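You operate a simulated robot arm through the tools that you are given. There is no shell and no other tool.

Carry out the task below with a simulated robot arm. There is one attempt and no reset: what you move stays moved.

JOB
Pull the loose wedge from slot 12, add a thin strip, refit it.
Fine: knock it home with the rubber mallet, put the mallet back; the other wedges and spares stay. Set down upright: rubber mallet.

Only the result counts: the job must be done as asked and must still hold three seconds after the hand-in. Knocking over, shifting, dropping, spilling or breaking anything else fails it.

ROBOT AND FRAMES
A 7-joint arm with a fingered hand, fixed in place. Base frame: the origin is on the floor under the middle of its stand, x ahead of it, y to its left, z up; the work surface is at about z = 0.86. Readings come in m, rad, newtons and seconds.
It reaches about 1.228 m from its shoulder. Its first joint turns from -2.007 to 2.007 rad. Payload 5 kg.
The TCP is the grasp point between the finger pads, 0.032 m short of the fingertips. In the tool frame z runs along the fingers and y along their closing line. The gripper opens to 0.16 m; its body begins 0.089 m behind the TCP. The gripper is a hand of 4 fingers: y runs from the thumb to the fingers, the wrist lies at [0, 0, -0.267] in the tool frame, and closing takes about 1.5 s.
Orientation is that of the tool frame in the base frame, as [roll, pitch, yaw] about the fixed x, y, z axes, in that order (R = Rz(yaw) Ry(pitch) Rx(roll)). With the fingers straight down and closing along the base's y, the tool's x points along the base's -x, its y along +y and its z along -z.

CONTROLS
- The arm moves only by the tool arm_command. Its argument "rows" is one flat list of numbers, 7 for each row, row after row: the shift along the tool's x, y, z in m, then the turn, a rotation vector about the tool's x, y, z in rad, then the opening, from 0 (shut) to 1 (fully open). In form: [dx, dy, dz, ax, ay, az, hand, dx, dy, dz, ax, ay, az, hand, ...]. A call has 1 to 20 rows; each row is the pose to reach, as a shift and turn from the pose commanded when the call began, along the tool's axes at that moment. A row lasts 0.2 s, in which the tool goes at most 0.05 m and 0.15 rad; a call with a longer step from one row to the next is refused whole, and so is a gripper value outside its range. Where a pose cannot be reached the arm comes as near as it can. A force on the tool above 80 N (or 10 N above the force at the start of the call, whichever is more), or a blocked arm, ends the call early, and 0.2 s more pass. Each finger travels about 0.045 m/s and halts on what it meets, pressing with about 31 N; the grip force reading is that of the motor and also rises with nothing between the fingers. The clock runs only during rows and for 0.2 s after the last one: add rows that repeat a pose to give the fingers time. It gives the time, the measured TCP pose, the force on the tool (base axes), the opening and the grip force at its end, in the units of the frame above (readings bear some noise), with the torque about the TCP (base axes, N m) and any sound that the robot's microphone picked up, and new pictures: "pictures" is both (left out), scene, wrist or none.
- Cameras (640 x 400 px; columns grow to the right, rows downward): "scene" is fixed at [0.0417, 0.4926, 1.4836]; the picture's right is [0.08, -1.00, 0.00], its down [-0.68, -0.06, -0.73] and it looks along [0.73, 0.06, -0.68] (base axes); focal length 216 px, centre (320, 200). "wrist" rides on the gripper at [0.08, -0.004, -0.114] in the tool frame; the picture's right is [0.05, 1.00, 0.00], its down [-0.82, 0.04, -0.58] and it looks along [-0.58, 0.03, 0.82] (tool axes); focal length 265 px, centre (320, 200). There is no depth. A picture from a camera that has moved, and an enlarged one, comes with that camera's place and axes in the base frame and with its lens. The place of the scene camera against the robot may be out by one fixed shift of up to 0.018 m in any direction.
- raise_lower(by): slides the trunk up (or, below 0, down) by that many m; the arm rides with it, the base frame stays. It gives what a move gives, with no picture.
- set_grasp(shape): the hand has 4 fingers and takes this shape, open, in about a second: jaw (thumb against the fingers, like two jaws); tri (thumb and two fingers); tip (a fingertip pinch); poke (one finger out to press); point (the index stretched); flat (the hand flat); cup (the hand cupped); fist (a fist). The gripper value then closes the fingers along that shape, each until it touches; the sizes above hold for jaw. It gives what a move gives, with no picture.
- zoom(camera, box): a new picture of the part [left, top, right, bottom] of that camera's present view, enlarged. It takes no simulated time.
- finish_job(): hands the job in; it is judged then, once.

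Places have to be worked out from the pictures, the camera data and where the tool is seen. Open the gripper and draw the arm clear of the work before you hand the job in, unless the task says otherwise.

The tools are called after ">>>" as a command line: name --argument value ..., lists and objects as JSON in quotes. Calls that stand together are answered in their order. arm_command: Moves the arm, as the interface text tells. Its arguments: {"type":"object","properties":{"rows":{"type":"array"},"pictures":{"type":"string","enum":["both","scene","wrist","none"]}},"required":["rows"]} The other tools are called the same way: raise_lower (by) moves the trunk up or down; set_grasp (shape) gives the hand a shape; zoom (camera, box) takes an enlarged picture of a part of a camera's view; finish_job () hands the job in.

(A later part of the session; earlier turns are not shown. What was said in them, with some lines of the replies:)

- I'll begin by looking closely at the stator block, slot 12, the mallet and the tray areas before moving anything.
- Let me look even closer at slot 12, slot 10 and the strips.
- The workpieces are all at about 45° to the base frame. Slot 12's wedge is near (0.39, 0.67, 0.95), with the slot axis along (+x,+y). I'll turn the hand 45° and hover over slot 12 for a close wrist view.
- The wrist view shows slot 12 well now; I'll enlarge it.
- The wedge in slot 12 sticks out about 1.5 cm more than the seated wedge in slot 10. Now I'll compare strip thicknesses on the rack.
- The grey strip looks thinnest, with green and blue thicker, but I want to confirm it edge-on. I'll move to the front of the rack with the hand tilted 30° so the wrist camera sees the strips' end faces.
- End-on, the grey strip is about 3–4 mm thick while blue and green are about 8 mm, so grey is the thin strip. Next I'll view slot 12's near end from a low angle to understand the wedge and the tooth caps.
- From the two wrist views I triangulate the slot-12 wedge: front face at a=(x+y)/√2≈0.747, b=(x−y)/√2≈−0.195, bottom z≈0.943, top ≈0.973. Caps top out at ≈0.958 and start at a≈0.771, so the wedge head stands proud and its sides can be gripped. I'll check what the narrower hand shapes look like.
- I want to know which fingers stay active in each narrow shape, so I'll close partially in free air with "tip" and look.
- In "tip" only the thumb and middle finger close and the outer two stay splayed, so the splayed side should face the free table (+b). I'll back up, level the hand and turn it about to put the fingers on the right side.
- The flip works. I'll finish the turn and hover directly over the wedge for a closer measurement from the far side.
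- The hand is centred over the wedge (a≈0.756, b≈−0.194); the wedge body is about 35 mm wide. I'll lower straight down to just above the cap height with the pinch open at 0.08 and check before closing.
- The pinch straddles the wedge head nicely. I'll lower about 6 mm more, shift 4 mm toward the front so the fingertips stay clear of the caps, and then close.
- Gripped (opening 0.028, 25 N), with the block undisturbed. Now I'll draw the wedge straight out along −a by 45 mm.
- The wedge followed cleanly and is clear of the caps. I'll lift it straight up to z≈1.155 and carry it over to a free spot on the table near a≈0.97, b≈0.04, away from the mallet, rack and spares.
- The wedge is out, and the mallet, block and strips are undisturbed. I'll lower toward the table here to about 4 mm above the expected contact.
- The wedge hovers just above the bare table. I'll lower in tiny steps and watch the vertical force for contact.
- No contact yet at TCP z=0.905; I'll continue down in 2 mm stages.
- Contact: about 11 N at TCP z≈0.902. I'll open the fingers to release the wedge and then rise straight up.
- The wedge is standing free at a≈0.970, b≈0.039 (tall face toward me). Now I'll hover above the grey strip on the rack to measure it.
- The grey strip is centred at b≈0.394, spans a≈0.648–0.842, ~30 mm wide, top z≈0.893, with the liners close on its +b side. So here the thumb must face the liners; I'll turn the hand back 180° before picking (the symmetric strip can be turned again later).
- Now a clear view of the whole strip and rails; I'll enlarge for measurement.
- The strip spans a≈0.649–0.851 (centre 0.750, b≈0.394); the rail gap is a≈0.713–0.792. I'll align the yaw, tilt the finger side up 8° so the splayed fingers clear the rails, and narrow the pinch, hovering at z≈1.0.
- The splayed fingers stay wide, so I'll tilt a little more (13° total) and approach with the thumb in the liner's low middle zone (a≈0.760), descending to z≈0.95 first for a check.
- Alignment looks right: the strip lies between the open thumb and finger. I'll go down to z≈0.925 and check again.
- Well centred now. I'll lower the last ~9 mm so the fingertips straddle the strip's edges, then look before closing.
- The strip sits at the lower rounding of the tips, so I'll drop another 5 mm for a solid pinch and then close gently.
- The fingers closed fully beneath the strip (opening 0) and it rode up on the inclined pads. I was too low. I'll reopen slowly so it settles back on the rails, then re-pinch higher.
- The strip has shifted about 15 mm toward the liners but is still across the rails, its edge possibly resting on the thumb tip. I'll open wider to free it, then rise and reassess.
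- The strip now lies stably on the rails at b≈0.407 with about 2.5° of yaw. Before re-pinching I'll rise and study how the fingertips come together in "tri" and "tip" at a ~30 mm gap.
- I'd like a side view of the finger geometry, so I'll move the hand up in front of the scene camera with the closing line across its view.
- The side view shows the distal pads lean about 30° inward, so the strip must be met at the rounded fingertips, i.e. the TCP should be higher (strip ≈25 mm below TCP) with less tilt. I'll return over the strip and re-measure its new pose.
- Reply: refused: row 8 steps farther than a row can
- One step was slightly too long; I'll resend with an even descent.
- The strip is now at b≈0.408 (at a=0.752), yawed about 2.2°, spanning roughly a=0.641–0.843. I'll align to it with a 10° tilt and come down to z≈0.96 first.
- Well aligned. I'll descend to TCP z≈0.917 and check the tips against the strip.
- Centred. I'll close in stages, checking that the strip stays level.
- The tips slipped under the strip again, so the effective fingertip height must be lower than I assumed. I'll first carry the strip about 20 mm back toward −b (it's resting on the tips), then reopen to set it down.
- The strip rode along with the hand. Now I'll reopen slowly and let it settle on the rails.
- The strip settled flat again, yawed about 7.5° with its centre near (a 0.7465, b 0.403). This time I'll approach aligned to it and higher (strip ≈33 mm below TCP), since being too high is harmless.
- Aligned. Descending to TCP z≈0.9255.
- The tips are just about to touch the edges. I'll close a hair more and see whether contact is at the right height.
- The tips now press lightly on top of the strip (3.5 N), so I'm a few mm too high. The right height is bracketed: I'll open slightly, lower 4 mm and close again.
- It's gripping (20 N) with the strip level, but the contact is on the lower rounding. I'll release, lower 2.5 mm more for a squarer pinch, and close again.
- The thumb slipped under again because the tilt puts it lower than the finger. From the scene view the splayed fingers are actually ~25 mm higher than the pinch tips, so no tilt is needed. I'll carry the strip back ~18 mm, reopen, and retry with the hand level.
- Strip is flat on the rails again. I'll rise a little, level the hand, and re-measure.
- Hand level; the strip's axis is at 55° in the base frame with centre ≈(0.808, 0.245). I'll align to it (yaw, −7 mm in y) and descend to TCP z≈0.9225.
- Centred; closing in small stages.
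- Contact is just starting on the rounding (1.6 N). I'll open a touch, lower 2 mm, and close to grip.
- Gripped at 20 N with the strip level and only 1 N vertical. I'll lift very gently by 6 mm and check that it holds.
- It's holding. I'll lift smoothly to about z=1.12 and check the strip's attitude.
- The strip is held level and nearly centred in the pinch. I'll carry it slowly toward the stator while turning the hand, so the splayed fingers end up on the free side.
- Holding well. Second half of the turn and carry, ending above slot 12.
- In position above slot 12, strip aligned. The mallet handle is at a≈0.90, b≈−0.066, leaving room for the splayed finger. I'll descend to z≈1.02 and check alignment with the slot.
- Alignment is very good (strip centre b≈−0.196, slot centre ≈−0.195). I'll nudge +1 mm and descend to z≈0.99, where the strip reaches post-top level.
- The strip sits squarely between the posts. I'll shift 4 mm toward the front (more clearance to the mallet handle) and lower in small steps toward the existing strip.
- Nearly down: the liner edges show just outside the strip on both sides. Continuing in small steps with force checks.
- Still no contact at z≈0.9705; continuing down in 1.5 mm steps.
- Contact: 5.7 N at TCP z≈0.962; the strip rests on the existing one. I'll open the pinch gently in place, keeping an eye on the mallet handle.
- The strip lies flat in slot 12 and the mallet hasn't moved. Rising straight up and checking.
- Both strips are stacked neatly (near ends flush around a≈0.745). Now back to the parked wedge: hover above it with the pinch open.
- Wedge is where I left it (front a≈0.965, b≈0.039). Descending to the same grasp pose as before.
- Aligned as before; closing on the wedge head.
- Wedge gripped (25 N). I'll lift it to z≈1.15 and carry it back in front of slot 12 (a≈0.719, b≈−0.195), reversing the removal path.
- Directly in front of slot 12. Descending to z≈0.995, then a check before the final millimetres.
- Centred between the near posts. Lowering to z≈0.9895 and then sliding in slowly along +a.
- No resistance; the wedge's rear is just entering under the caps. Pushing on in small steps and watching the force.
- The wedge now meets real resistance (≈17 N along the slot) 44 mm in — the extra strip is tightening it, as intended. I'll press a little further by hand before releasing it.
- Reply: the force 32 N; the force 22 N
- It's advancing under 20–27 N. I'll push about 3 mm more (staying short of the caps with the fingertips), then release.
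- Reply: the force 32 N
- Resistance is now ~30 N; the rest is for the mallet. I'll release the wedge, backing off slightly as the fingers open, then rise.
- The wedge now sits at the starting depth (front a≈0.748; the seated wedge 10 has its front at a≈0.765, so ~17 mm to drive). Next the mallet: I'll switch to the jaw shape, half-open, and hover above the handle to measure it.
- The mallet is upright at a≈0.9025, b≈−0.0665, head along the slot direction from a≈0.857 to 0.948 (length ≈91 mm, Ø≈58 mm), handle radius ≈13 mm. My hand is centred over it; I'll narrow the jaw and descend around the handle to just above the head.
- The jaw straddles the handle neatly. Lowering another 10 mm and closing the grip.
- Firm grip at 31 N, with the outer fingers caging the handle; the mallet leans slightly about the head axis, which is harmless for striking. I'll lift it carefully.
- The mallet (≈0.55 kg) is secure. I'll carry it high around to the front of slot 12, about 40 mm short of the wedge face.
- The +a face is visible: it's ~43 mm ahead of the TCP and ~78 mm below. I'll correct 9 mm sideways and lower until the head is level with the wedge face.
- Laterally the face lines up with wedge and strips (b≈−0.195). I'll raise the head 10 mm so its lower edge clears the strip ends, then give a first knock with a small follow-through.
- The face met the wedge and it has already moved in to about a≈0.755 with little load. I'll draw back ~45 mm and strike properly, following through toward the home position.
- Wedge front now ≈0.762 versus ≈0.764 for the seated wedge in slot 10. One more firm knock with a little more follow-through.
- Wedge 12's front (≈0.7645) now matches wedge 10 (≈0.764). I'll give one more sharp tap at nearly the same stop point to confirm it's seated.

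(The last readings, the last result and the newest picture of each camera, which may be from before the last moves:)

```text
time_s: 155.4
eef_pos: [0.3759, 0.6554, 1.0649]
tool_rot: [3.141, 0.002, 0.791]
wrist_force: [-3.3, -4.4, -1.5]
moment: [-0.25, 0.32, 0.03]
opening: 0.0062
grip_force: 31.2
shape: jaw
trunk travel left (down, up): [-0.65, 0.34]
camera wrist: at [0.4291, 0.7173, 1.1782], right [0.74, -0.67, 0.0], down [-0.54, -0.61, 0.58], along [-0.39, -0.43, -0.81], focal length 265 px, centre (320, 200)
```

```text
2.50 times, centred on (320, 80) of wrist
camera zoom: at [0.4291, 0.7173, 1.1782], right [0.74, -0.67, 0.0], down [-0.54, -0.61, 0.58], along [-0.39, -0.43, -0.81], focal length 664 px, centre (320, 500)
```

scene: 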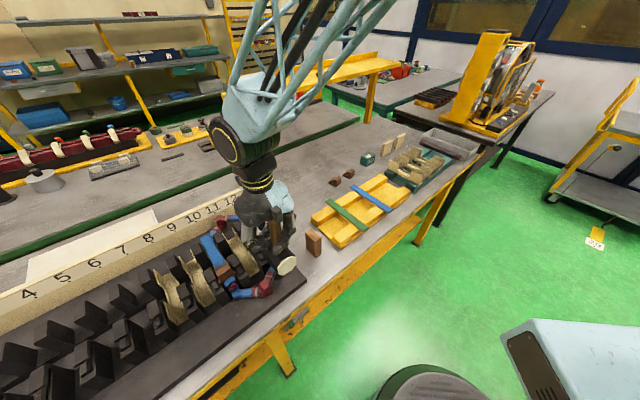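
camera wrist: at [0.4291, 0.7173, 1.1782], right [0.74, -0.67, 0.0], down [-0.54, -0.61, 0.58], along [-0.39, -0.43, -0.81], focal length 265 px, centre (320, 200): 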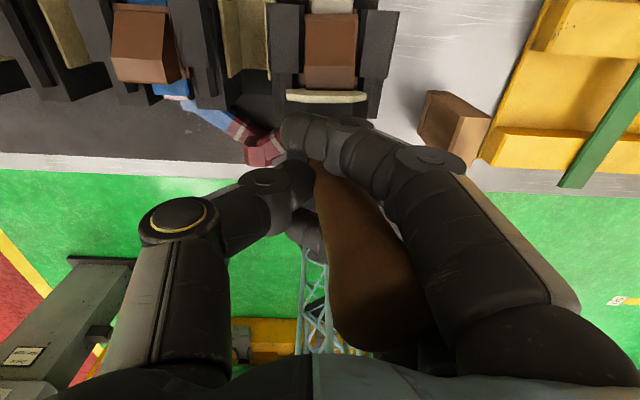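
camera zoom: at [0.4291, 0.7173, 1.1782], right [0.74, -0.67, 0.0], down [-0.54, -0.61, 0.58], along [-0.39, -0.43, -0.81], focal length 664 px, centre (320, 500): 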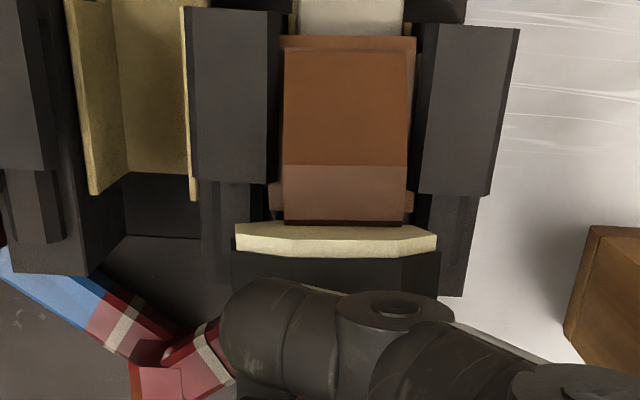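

The tap moved it at most a millimetre or two more and it now resists; front ≈0.765–0.767 vs 0.764 for wedge 10. I'll back the mallet off, lift, and swing aside to get a clean view of both wedges before deciding.

>>> arm_command --rows '[-0.02, 0, 0, 0, 0, 0, 0, -0.045, 0, 0, 0, 0, 0, 0, -0.05, 0, -0.03, 0, 0, 0, 0, -0.05, 0, -0.065, 0, 0, 0, 0, -0.05, 0.01, -0.09, 0, 0, 0, 0, -0.04, 0.04, -0.09, 0, 0, 0, 0, -0.02, 0.075, -0.09, 0, 0, 0, 0, 0.01, 0.105, -0.09, 0, 0, 0, 0, 0.05, 0.125, -0.09, 0, 0, 0, 0, 0.085, 0.132, -0.09, 0, 0, 0, 0, 0.085, 0.132, -0.09, 0, 0, 0, 0]' --pictures "both"

>>> zoom --camera "wrist" --box '[0, 0, 320, 180]'

>>> zoom --camera "scene" --box '[190, 190, 290, 260]'

```text
time_s: 157.8
eef_pos: [0.5307, 0.623, 1.1552]
tool_rot: [-3.141, 0.003, 0.789]
wrist_force: [-0.1, -0.4, -4.7]
moment: [0.08, -0.04, 0.0]
opening: 0.0062
grip_force: 31.0
shape: jaw
trunk travel left (down, up): [-0.65, 0.34]
camera wrist: at [0.5838, 0.6832, 1.2687], right [0.74, -0.67, 0.0], down [-0.54, -0.61, 0.58], along [-0.39, -0.43, -0.81], focal length 265 px, centre (320, 200)
```

scene: 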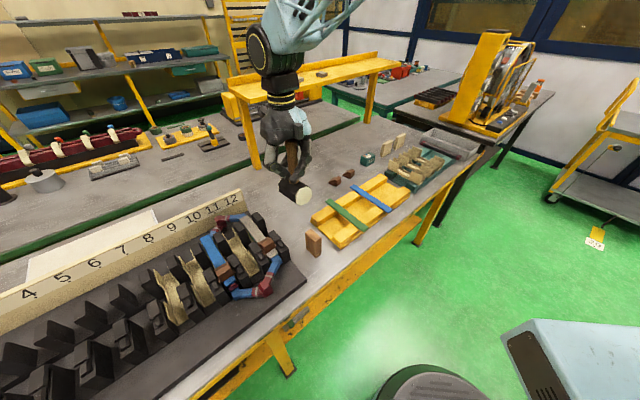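
wrist: 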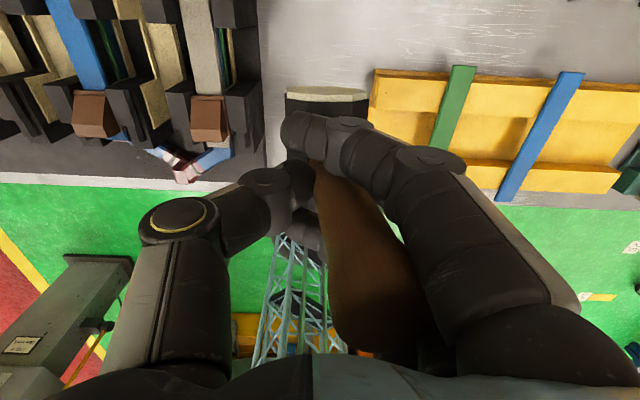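

```text
2.00 times, centred on (160, 90) of wrist
camera zoom: at [0.5838, 0.6832, 1.2687], right [0.74, -0.67, 0.0], down [-0.54, -0.61, 0.58], along [-0.39, -0.43, -0.81], focal length 531 px, centre (640, 420)
```

zoom: 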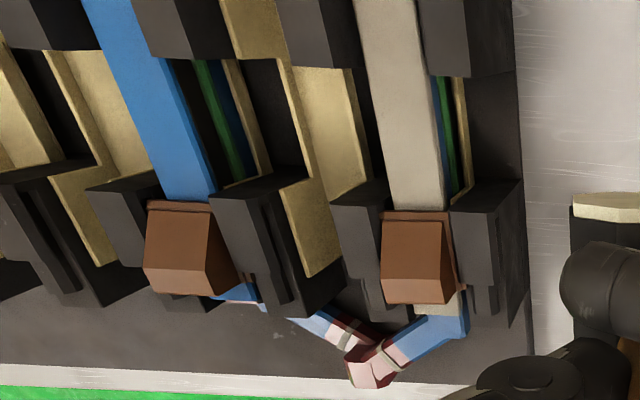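

```text
5.71 times, centred on (240, 225) of scene
camera zoom: at [0.0417, 0.4926, 1.4836], right [0.08, -1.0, 0.0], down [-0.68, -0.06, -0.73], along [0.73, 0.06, -0.68], focal length 1233 px, centre (777, 57)
```

zoom: 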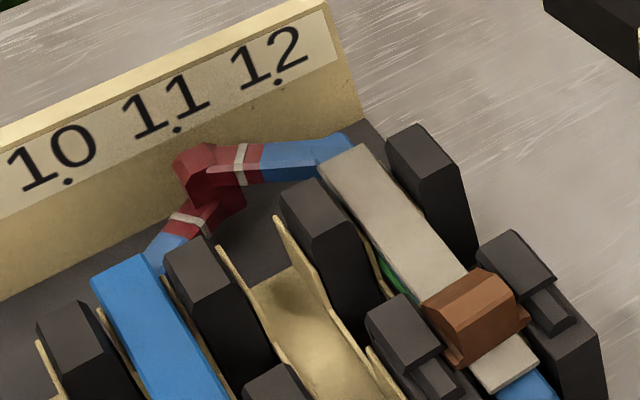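

Both wedges now sit at the same depth (12 within ~1–2 mm of 10), so it's home. Next is returning the mallet upright; I'll check how it sits in the hand after the knocks.

>>> zoom --camera "scene" --box '[230, 110, 350, 220]'

>>> zoom --camera "wrist" --box '[240, 60, 440, 220]'

```text
3.64 times, centred on (290, 165) of scene
camera zoom: at [0.0417, 0.4926, 1.4836], right [0.08, -1.0, 0.0], down [-0.68, -0.06, -0.73], along [0.73, 0.06, -0.68], focal length 785 px, centre (429, 327)
```

zoom: 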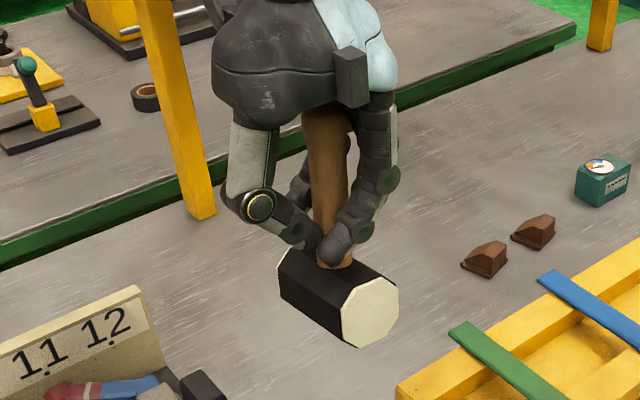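

```text
2.50 times, centred on (340, 140) of wrist
camera zoom: at [0.5838, 0.6832, 1.2687], right [0.74, -0.67, 0.0], down [-0.54, -0.61, 0.58], along [-0.39, -0.43, -0.81], focal length 664 px, centre (270, 350)
```

zoom: 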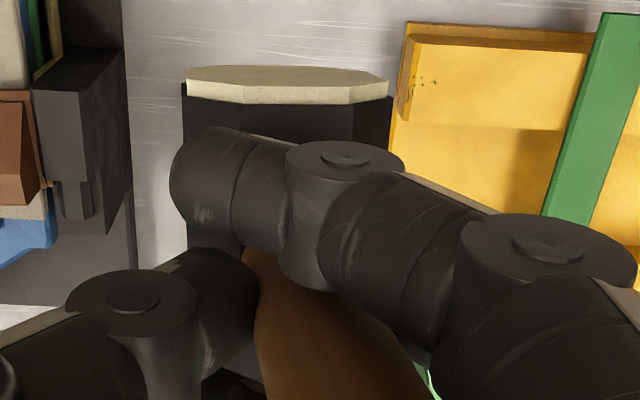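

The head has pitched ~9° (front end down) and rolled slightly in the grip. I'll tilt the hand to bring the mallet upright again and move above its original spot.

>>> arm_command --rows '[0.02, 0, 0.01, -0.02, 0.04, 0, 0, 0.05, -0.001, 0.02, -0.04, 0.08, 0, 0, 0.082, -0.0025, 0.035, -0.06, 0.12, 0, 0, 0.082, -0.0025, 0.05, -0.08, 0.16, 0, 0, 0.082, -0.0025, 0.05, -0.08, 0.16, 0, 0]' --pictures "both"

>>> zoom --camera "scene" --box '[230, 110, 350, 220]'

>>> zoom --camera "wrist" --box '[200, 20, 440, 220]'

```text
time_s: 159.0
eef_pos: [0.5852, 0.684, 1.1049]
tool_rot: [3.06, -0.157, 0.795]
wrist_force: [-0.4, -0.2, -5.6]
moment: [-0.02, 0.05, 0.01]
opening: 0.0058
grip_force: 31.2
shape: jaw
trunk travel left (down, up): [-0.65, 0.34]
camera wrist: at [0.619, 0.7375, 1.2281], right [0.74, -0.67, 0.09], down [-0.63, -0.64, 0.44], along [-0.24, -0.38, -0.89], focal length 265 px, centre (320, 200)
```

scene: 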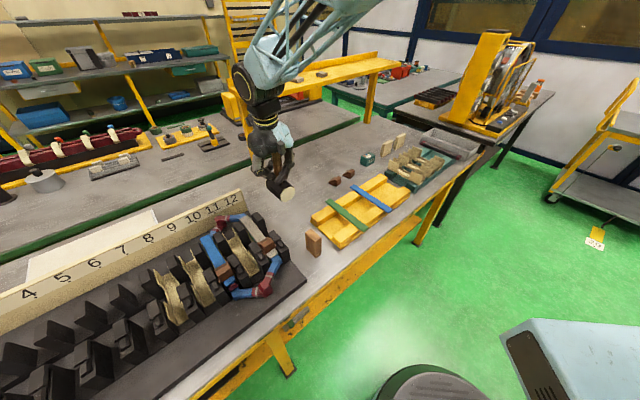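
wrist: 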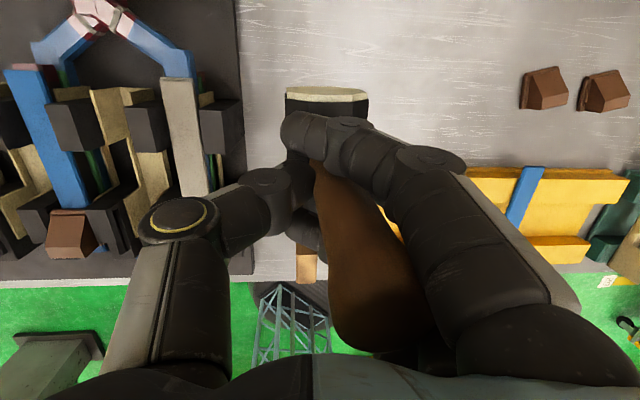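

```text
3.64 times, centred on (290, 165) of scene
camera zoom: at [0.0417, 0.4926, 1.4836], right [0.08, -1.0, 0.0], down [-0.68, -0.06, -0.73], along [0.73, 0.06, -0.68], focal length 785 px, centre (429, 327)
```

zoom: 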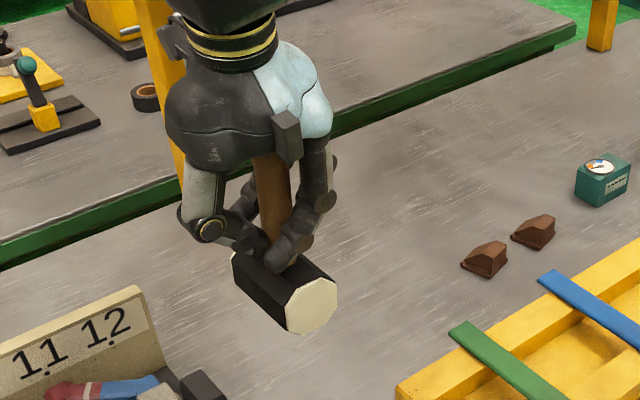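

```text
2.00 times, centred on (320, 120) of wrist
camera zoom: at [0.619, 0.7375, 1.2281], right [0.74, -0.67, 0.09], down [-0.63, -0.64, 0.44], along [-0.24, -0.38, -0.89], focal length 531 px, centre (320, 360)
```

zoom: 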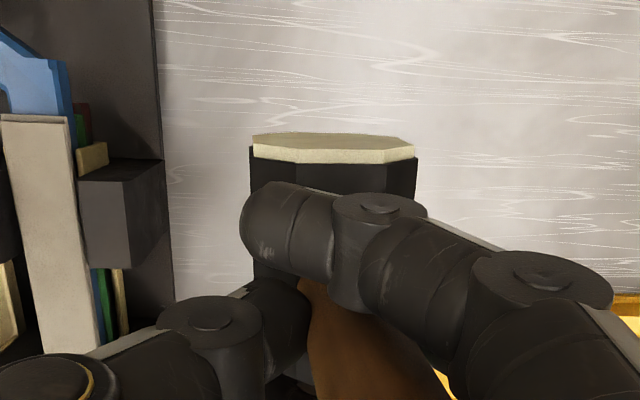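

Attitude is close to upright now. I'll descend vertically toward the original spot, stopping ~20 mm above for a check.

>>> arm_command --rows '[-0.004, -0.0024, 0.0297, 0, 0, 0, 0, -0.008, -0.0048, 0.0593, 0, 0, 0, 0, -0.012, -0.0072, 0.089, 0, 0, 0, 0, -0.0161, -0.0096, 0.1186, 0, 0, 0, 0, -0.0161, -0.0096, 0.1186, 0, 0, 0, 0]' --pictures "both"

>>> zoom --camera "scene" --box '[230, 150, 350, 240]'

>>> zoom --camera "wrist" --box '[120, 20, 440, 240]'

```text
time_s: 160.2
eef_pos: [0.5878, 0.6858, 0.9847]
tool_rot: [3.062, -0.156, 0.797]
wrist_force: [-0.5, 0.2, -5.2]
moment: [0.04, 0.07, -0.01]
opening: 0.0057
grip_force: 30.7
shape: jaw
trunk travel left (down, up): [-0.65, 0.34]
camera wrist: at [0.6212, 0.7397, 1.1087], right [0.74, -0.67, 0.09], down [-0.63, -0.64, 0.44], along [-0.24, -0.38, -0.89], focal length 265 px, centre (320, 200)
```

scene: 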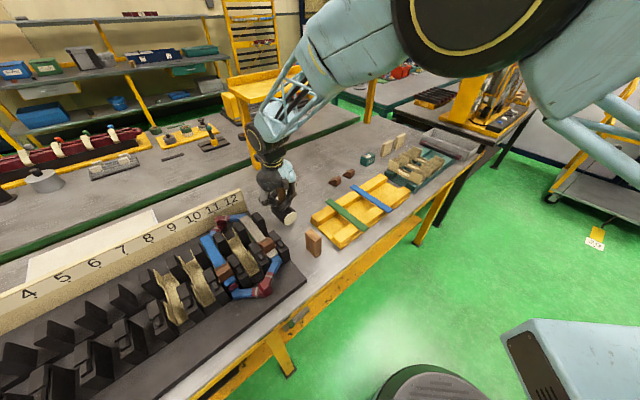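
wrist: 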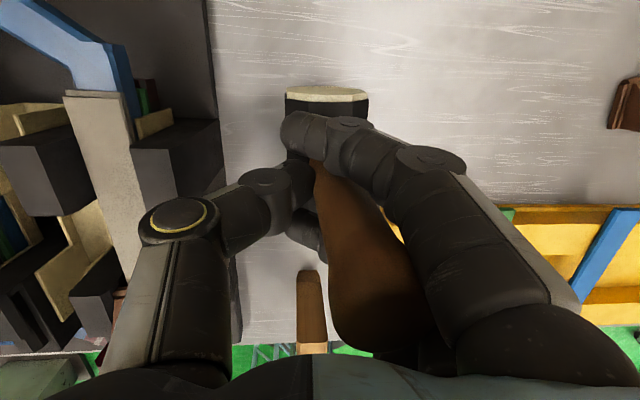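

```text
4.44 times, centred on (290, 195) of scene
camera zoom: at [0.0417, 0.4926, 1.4836], right [0.08, -1.0, 0.0], down [-0.68, -0.06, -0.73], along [0.73, 0.06, -0.68], focal length 959 px, centre (453, 222)
```

zoom: 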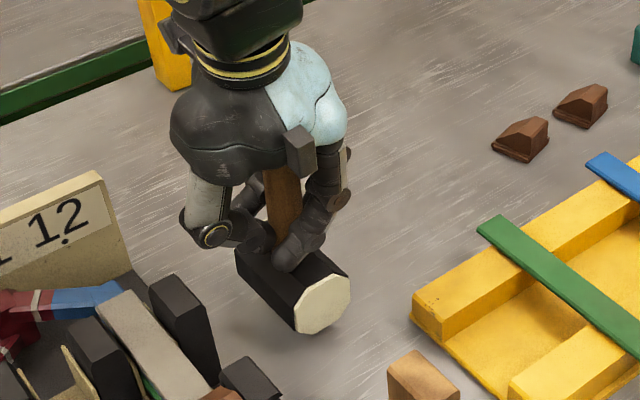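

```text
1.82 times, centred on (280, 130) of wrist
camera zoom: at [0.6212, 0.7397, 1.1087], right [0.74, -0.67, 0.09], down [-0.63, -0.64, 0.44], along [-0.24, -0.38, -0.89], focal length 483 px, centre (393, 327)
```

zoom: 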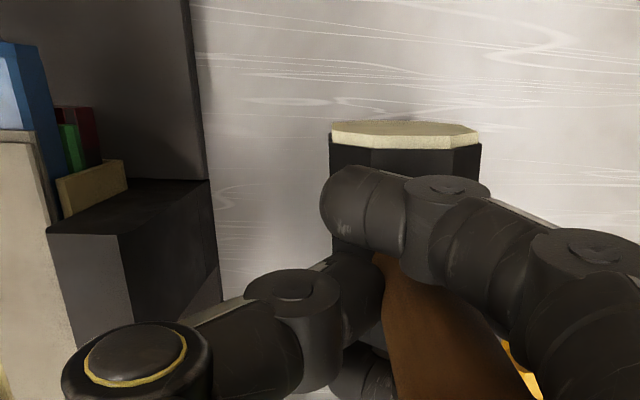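

It lines up with its original position. Lowering the last centimetres in small steps until it touches down.

>>> arm_command --rows '[-0.0013, -0.0006, 0.0079, 0, 0, 0, 0, -0.0025, -0.0013, 0.0157, 0, 0, 0, 0, -0.0025, -0.0013, 0.0157, 0, 0, 0, 0]' --pictures "none"

>>> arm_command --rows '[-0.0003, -0.0002, 0.002, 0, 0, 0, 0, -0.0006, -0.0003, 0.0039, 0, 0, 0, 0, -0.0006, -0.0003, 0.0039, 0, 0, 0, 0]' --pictures "none"

```text
time_s: 161.0
eef_pos: [0.5876, 0.6866, 0.9686]
tool_rot: [3.061, -0.156, 0.795]
wrist_force: [0.3, -0.5, -4.9]
moment: [0.02, 0.06, 0.03]
opening: 0.0058
grip_force: 31.6
shape: jaw
trunk travel left (down, up): [-0.65, 0.34]
```

```text
time_s: 161.8
eef_pos: [0.5878, 0.6859, 0.9644]
tool_rot: [3.063, -0.155, 0.797]
wrist_force: [-0.5, 0.7, -5.0]
moment: [0.02, 0.03, -0.02]
opening: 0.0061
grip_force: 30.6
shape: jaw
trunk travel left (down, up): [-0.65, 0.34]
```

>>> arm_command --rows '[-0.0002, -0.0001, 0.001, 0, 0, 0, 0, -0.0003, -0.0002, 0.002, 0, 0, 0, 0, -0.0003, -0.0002, 0.002, 0, 0, 0, 0]' --pictures "none"

>>> arm_command --rows '[-0.0002, -0.0001, 0.001, 0, 0, 0, 0, -0.0003, -0.0002, 0.002, 0, 0, 0, 0, -0.0003, -0.0002, 0.002, 0, 0, 0, 0]' --pictures "scene"

>>> zoom --camera "scene" --box '[230, 150, 350, 240]'

```text
time_s: 162.6
eef_pos: [0.5881, 0.6845, 0.9635]
tool_rot: [3.062, -0.158, 0.796]
wrist_force: [1.2, 3.0, 3.5]
moment: [-0.13, 0.04, 0.04]
opening: 0.0062
grip_force: 30.7
shape: jaw
trunk travel left (down, up): [-0.65, 0.34]
```

```text
time_s: 163.4
eef_pos: [0.5865, 0.6849, 0.9626]
tool_rot: [3.06, -0.16, 0.797]
wrist_force: [3.0, 6.7, 15.7]
moment: [-0.22, -0.06, 0.07]
opening: 0.0064
grip_force: 31.1
shape: jaw
trunk travel left (down, up): [-0.65, 0.34]
```

scene: 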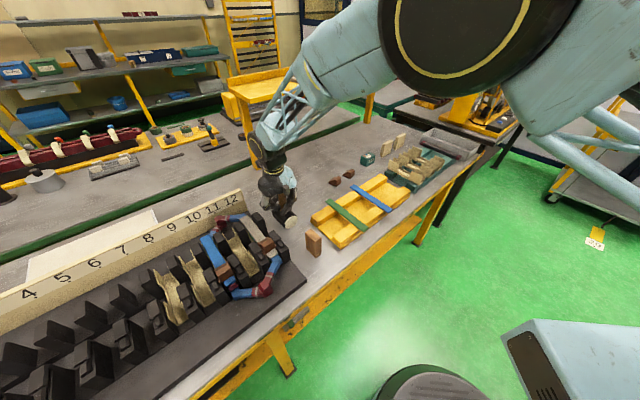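

```text
4.44 times, centred on (290, 195) of scene
camera zoom: at [0.0417, 0.4926, 1.4836], right [0.08, -1.0, 0.0], down [-0.68, -0.06, -0.73], along [0.73, 0.06, -0.68], focal length 959 px, centre (453, 222)
```

zoom: 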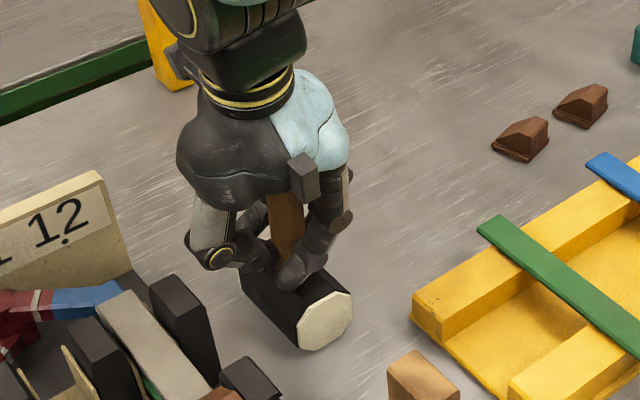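

Touchdown (≈20 N including its weight). I'll ease off slightly and open the jaw to let the mallet stand.

>>> arm_command --rows '[0.0002, 0.0001, -0.001, 0, 0, 0, 0.06, 0.0002, 0.0001, -0.001, 0, 0, 0, 0.12, 0.0002, 0.0001, -0.001, 0, 0, 0, 0.18, 0.0002, 0.0001, -0.001, 0, 0, 0, 0.24, 0.0002, 0.0001, -0.001, 0, 0, 0, 0.3, 0.0002, 0.0001, -0.001, 0, 0, 0, 0.34, 0.0002, 0.0001, -0.001, 0, 0, 0, 0.34]' --pictures "both"

>>> zoom --camera "scene" --box '[230, 150, 350, 240]'

>>> zoom --camera "wrist" --box '[160, 40, 440, 240]'

```text
time_s: 165.0
eef_pos: [0.5878, 0.6856, 0.9627]
tool_rot: [3.064, -0.157, 0.794]
wrist_force: [-0.6, -0.6, 0.0]
moment: [0.02, -0.05, 0.01]
opening: 0.0538
grip_force: 0.0
shape: jaw
trunk travel left (down, up): [-0.65, 0.34]
camera wrist: at [0.6205, 0.7393, 1.086], right [0.74, -0.67, 0.09], down [-0.63, -0.64, 0.44], along [-0.24, -0.38, -0.89], focal length 265 px, centre (320, 200)
```

scene: 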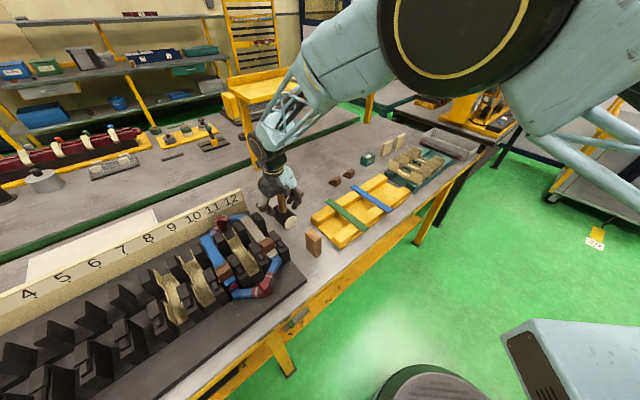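
wrist: 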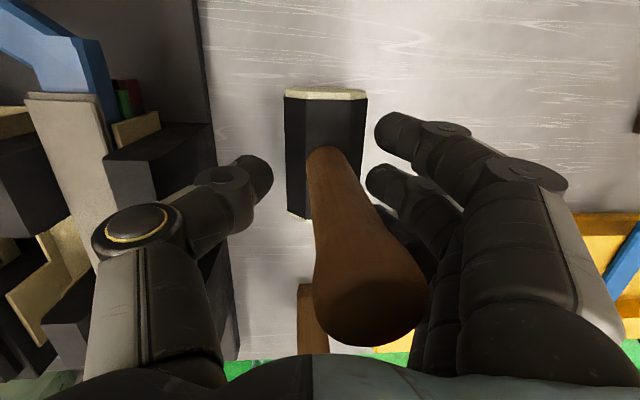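

```text
4.44 times, centred on (290, 195) of scene
camera zoom: at [0.0417, 0.4926, 1.4836], right [0.08, -1.0, 0.0], down [-0.68, -0.06, -0.73], along [0.73, 0.06, -0.68], focal length 959 px, centre (453, 222)
```

zoom: 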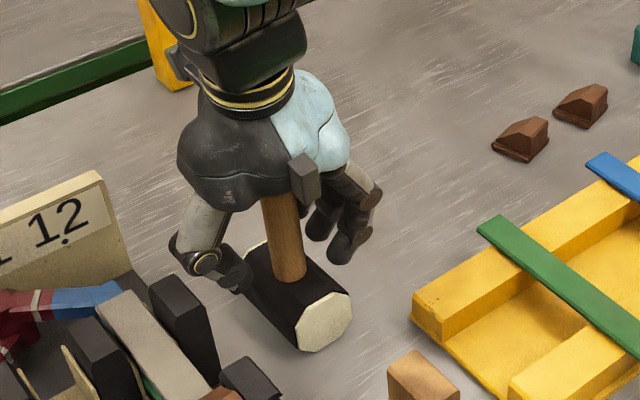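

```text
2.00 times, centred on (300, 140) of wrist
camera zoom: at [0.6205, 0.7393, 1.086], right [0.74, -0.67, 0.09], down [-0.63, -0.64, 0.44], along [-0.24, -0.38, -0.89], focal length 531 px, centre (360, 320)
```

zoom: 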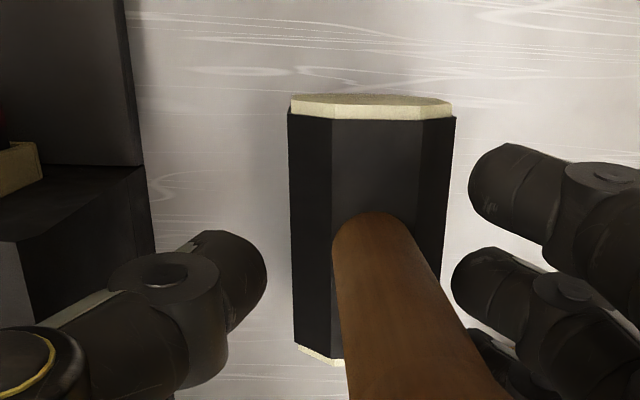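

The mallet stands upright where it started. I'll rise straight up off the handle.

>>> arm_command --rows '[0.0013, 0.0006, -0.0079, 0, 0, 0, 0.36, 0.0032, 0.0016, -0.0197, 0, 0, 0, 0.36, 0.0064, 0.0032, -0.0394, 0, 0, 0, 0.36, 0.0111, 0.0056, -0.0689, 0, 0, 0, 0.36, 0.0159, 0.008, -0.0984, 0, 0, 0, 0.36, 0.0223, 0.0112, -0.1378, 0, 0, 0, 0.36, 0.0286, 0.0143, -0.1771, 0, 0, 0, 0.36, 0.0286, 0.0143, -0.1771, 0, 0, 0, 0.36]' --pictures "both"

>>> zoom --camera "scene" --box '[230, 150, 350, 240]'

>>> zoom --camera "scene" --box '[190, 190, 290, 260]'

```text
time_s: 166.8
eef_pos: [0.5867, 0.6862, 1.142]
tool_rot: [3.062, -0.156, 0.795]
wrist_force: [1.0, 0.0, -0.4]
moment: [0.01, 0.03, -0.01]
opening: 0.0569
grip_force: 0.1
shape: jaw
trunk travel left (down, up): [-0.65, 0.34]
camera wrist: at [0.6213, 0.7404, 1.266], right [0.74, -0.67, 0.09], down [-0.63, -0.64, 0.45], along [-0.24, -0.38, -0.89], focal length 265 px, centre (320, 200)
```

scene: 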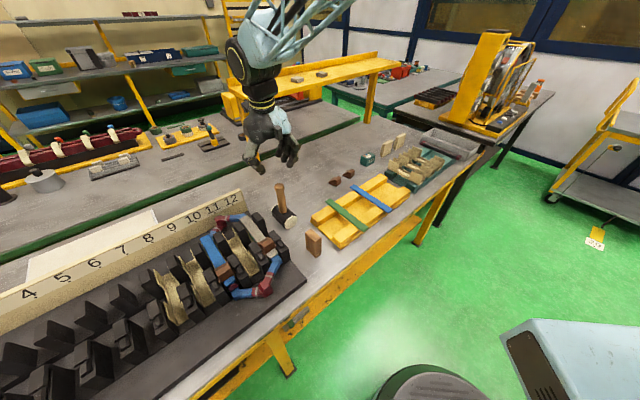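
wrist: 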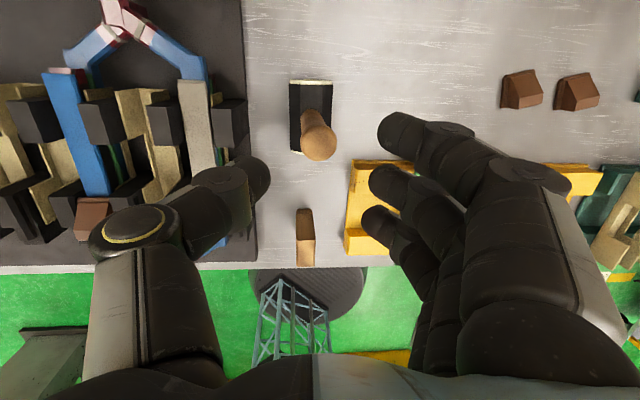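

```text
4.44 times, centred on (290, 195) of scene
camera zoom: at [0.0417, 0.4926, 1.4836], right [0.08, -1.0, 0.0], down [-0.68, -0.06, -0.73], along [0.73, 0.06, -0.68], focal length 959 px, centre (453, 222)
```

zoom: 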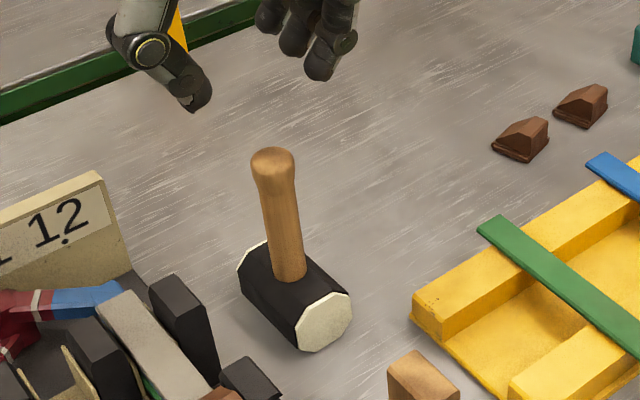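

```text
5.71 times, centred on (240, 225) of scene
camera zoom: at [0.0417, 0.4926, 1.4836], right [0.08, -1.0, 0.0], down [-0.68, -0.06, -0.73], along [0.73, 0.06, -0.68], focal length 1233 px, centre (777, 57)
```

zoom: 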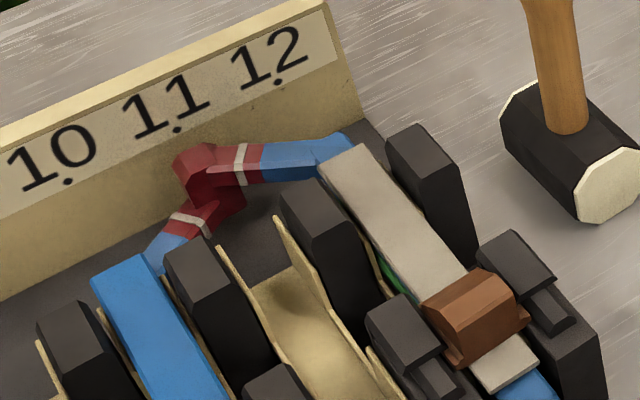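

The mallet is upright within ~3 mm of its start. I'll level the hand and take a last close look at slots 10 and 12 from above to confirm the wedge depth.

>>> arm_command --rows '[-0.02, -0.0294, -0.0055, 0.013, -0.027, 0, 0.36, -0.04, -0.0587, -0.0111, 0.027, -0.053, 0, 0.36, -0.06, -0.0881, -0.0166, 0.04, -0.08, 0, 0.36, -0.08, -0.1175, -0.0222, 0.053, -0.107, 0, 0.36, -0.1, -0.1468, -0.0278, 0.067, -0.133, 0, 0.36, -0.1196, -0.1762, -0.0333, 0.08, -0.16, 0, 0.36, -0.1196, -0.1762, -0.0333, 0.08, -0.16, 0, 0.36]' --pictures "both"

>>> zoom --camera "wrist" --box '[200, 20, 440, 180]'

>>> zoom --camera "scene" --box '[240, 215, 290, 255]'

```text
time_s: 168.4
eef_pos: [0.3751, 0.7237, 1.1417]
tool_rot: [-3.141, 0.004, 0.788]
wrist_force: [-0.7, 0.7, 0.2]
moment: [0.02, 0.01, 0.03]
opening: 0.0571
grip_force: 0.1
shape: jaw
trunk travel left (down, up): [-0.65, 0.34]
camera wrist: at [0.4292, 0.784, 1.2553], right [0.74, -0.67, 0.0], down [-0.54, -0.61, 0.58], along [-0.39, -0.43, -0.81], focal length 265 px, centre (320, 200)
```

scene: 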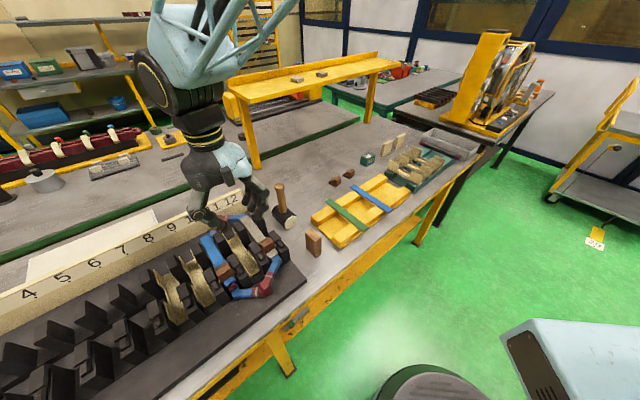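
wrist: 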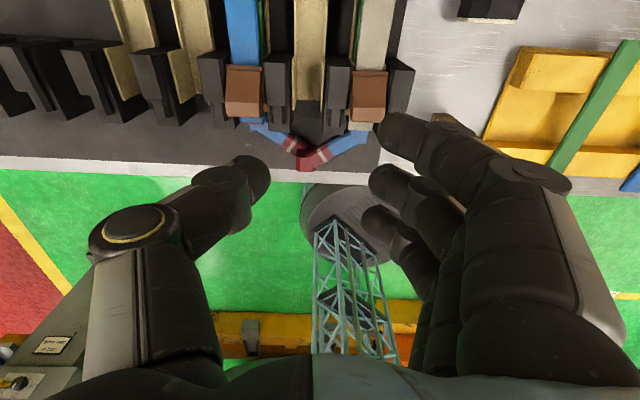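

```text
2.50 times, centred on (320, 100) of wrist
camera zoom: at [0.4292, 0.784, 1.2553], right [0.74, -0.67, 0.0], down [-0.54, -0.61, 0.58], along [-0.39, -0.43, -0.81], focal length 664 px, centre (320, 450)
```

zoom: 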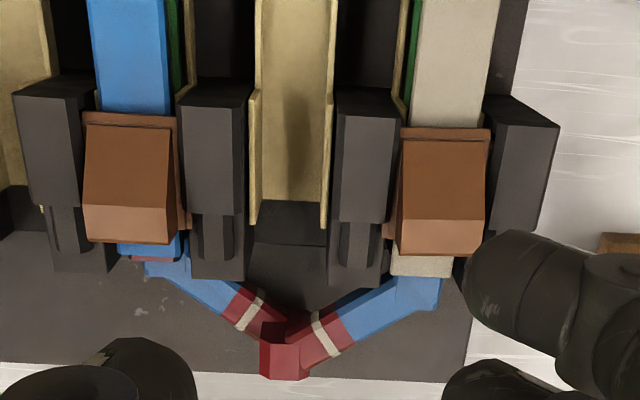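

```text
10.00 times, centred on (265, 235) of scene
camera zoom: at [0.0417, 0.4926, 1.4836], right [0.08, -1.0, 0.0], down [-0.68, -0.06, -0.73], along [0.73, 0.06, -0.68], focal length 2158 px, centre (870, -150)
```

zoom: 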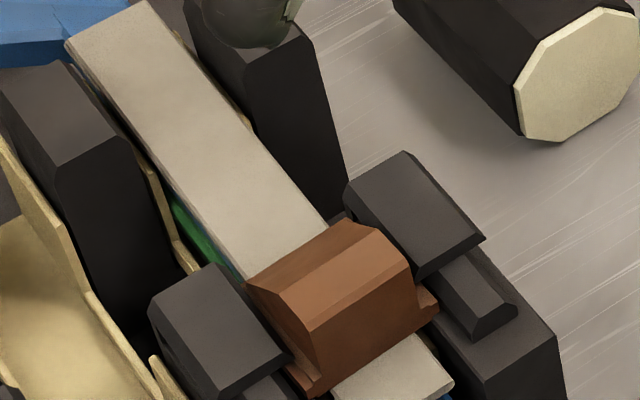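

Both wedge fronts agree to about 1 mm, the two strips' near ends are flush at a≈0.743, and everything else is as it was. I'll open the hand fully and withdraw high and clear of the work.

>>> arm_command --rows '[0, 0, -0.04, 0, 0, 0, 0.36, 0, 0, -0.08, 0, 0, 0, 0.36, 0, 0, -0.12, 0, 0, 0, 0.5, 0, 0, -0.165, 0, 0, 0, 0.7, -0.0062, 0.0433, -0.165, 0, 0, 0, 0.9, -0.0124, 0.0866, -0.165, 0, 0, 0, 1, -0.0187, 0.1299, -0.165, 0, 0, 0, 1, -0.0249, 0.1732, -0.165, 0, 0, 0, 1, -0.0311, 0.2166, -0.165, 0, 0, 0, 1, -0.0373, 0.2599, -0.165, 0, 0, 0, 1, -0.0436, 0.3032, -0.165, 0, 0, 0, 1, -0.0498, 0.3465, -0.165, 0, 0, 0, 1, -0.056, 0.3898, -0.165, 0, 0, 0, 1, -0.056, 0.3898, -0.165, 0, 0, 0, 1, -0.056, 0.3898, -0.165, 0, 0, 0, 1]' --pictures "both"

>>> zoom --camera "scene" --box '[180, 150, 360, 270]'

>>> zoom --camera "scene" --box '[280, 120, 480, 260]'

```text
time_s: 171.6
eef_pos: [0.6132, 0.4095, 1.3075]
tool_rot: [-3.141, 0.003, 0.788]
wrist_force: [-0.3, -0.6, -0.4]
moment: [0.03, 0.03, 0.01]
opening: 0.16
grip_force: 0.0
shape: jaw
trunk travel left (down, up): [-0.65, 0.34]
camera wrist: at [0.6667, 0.4696, 1.42], right [0.74, -0.67, 0.0], down [-0.54, -0.61, 0.58], along [-0.39, -0.43, -0.81], focal length 265 px, centre (320, 200)
```

scene: 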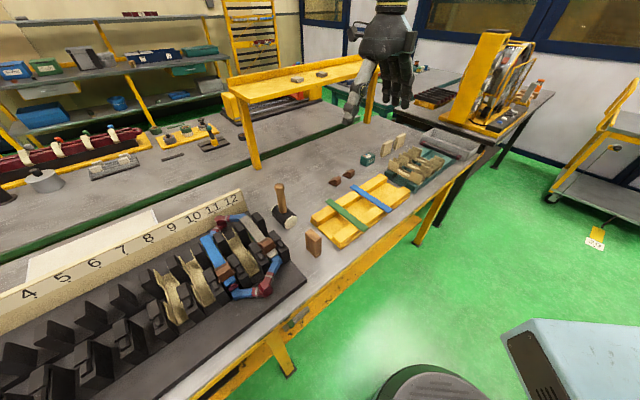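
wrist: 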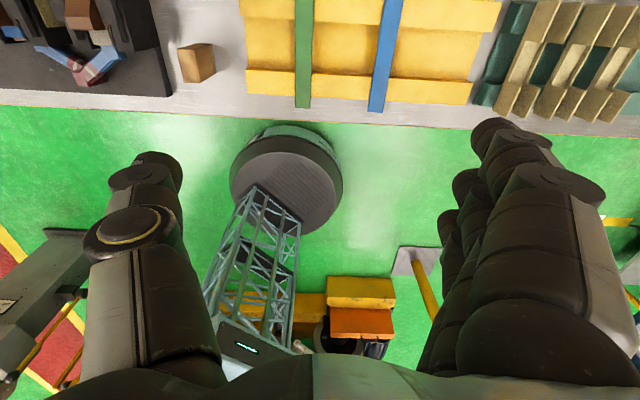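

```text
3.33 times, centred on (270, 210) of scene
camera zoom: at [0.0417, 0.4926, 1.4836], right [0.08, -1.0, 0.0], down [-0.68, -0.06, -0.73], along [0.73, 0.06, -0.68], focal length 719 px, centre (487, 167)
```

zoom: 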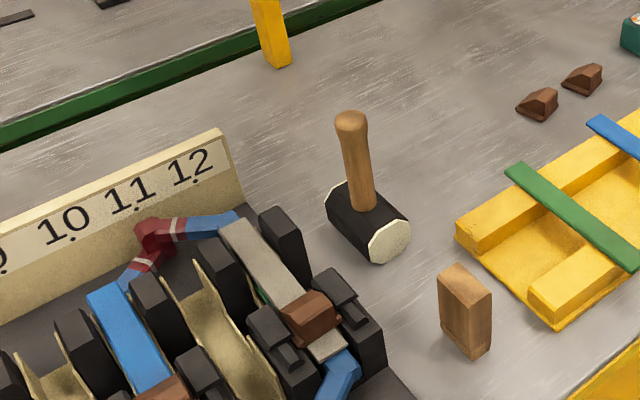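

```text
2.86 times, centred on (380, 190) of scene
camera zoom: at [0.0417, 0.4926, 1.4836], right [0.08, -1.0, 0.0], down [-0.68, -0.06, -0.73], along [0.73, 0.06, -0.68], focal length 616 px, centre (149, 229)
```

zoom: 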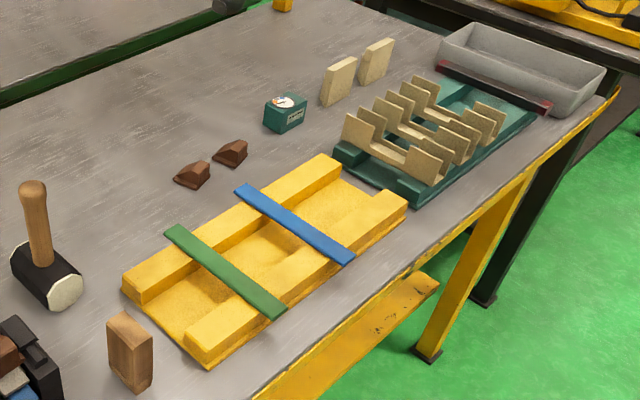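

The final check shows:
- **Wedge:** slot 12's wedge is seated level with slot 10's, with the thin grey strip under it.
- **Mallet:** it is back upright in its place.
- **Everything else:** the spares, the other strips, the liners and the wooden block are untouched, and the arm is clear with the hand open.

I'm handing the job in.

>>> finish_job

```text
The job is handed in.
```

I pulled the loose wedge from slot 12, laid the thin grey strip on top of the strip already there, and refitted the wedge. I then knocked it home with the rubber mallet. The job is handed in, but no verdict came back.

- **Strip:** I chose the grey one because it measured about 3–4 mm thick, against about 8 mm for the green and blue. Its near end is flush with the strip below it.
- **Strip handling:** it slipped in the grip a few times and slid on its rack before I got hold of it. Nothing else moved.
- **Wedge:** it now sits within about 1 mm of the seated wedge in slot 10. It met clear resistance going in, so the extra strip is tightening it.
- **Mallet:** it is standing upright again, within about 3 mm of where it started.
- **Everything else:** the other wedges, spares, liners and remaining strips look unmoved in the last pictures. The hand is open and the arm is clear of the bench.
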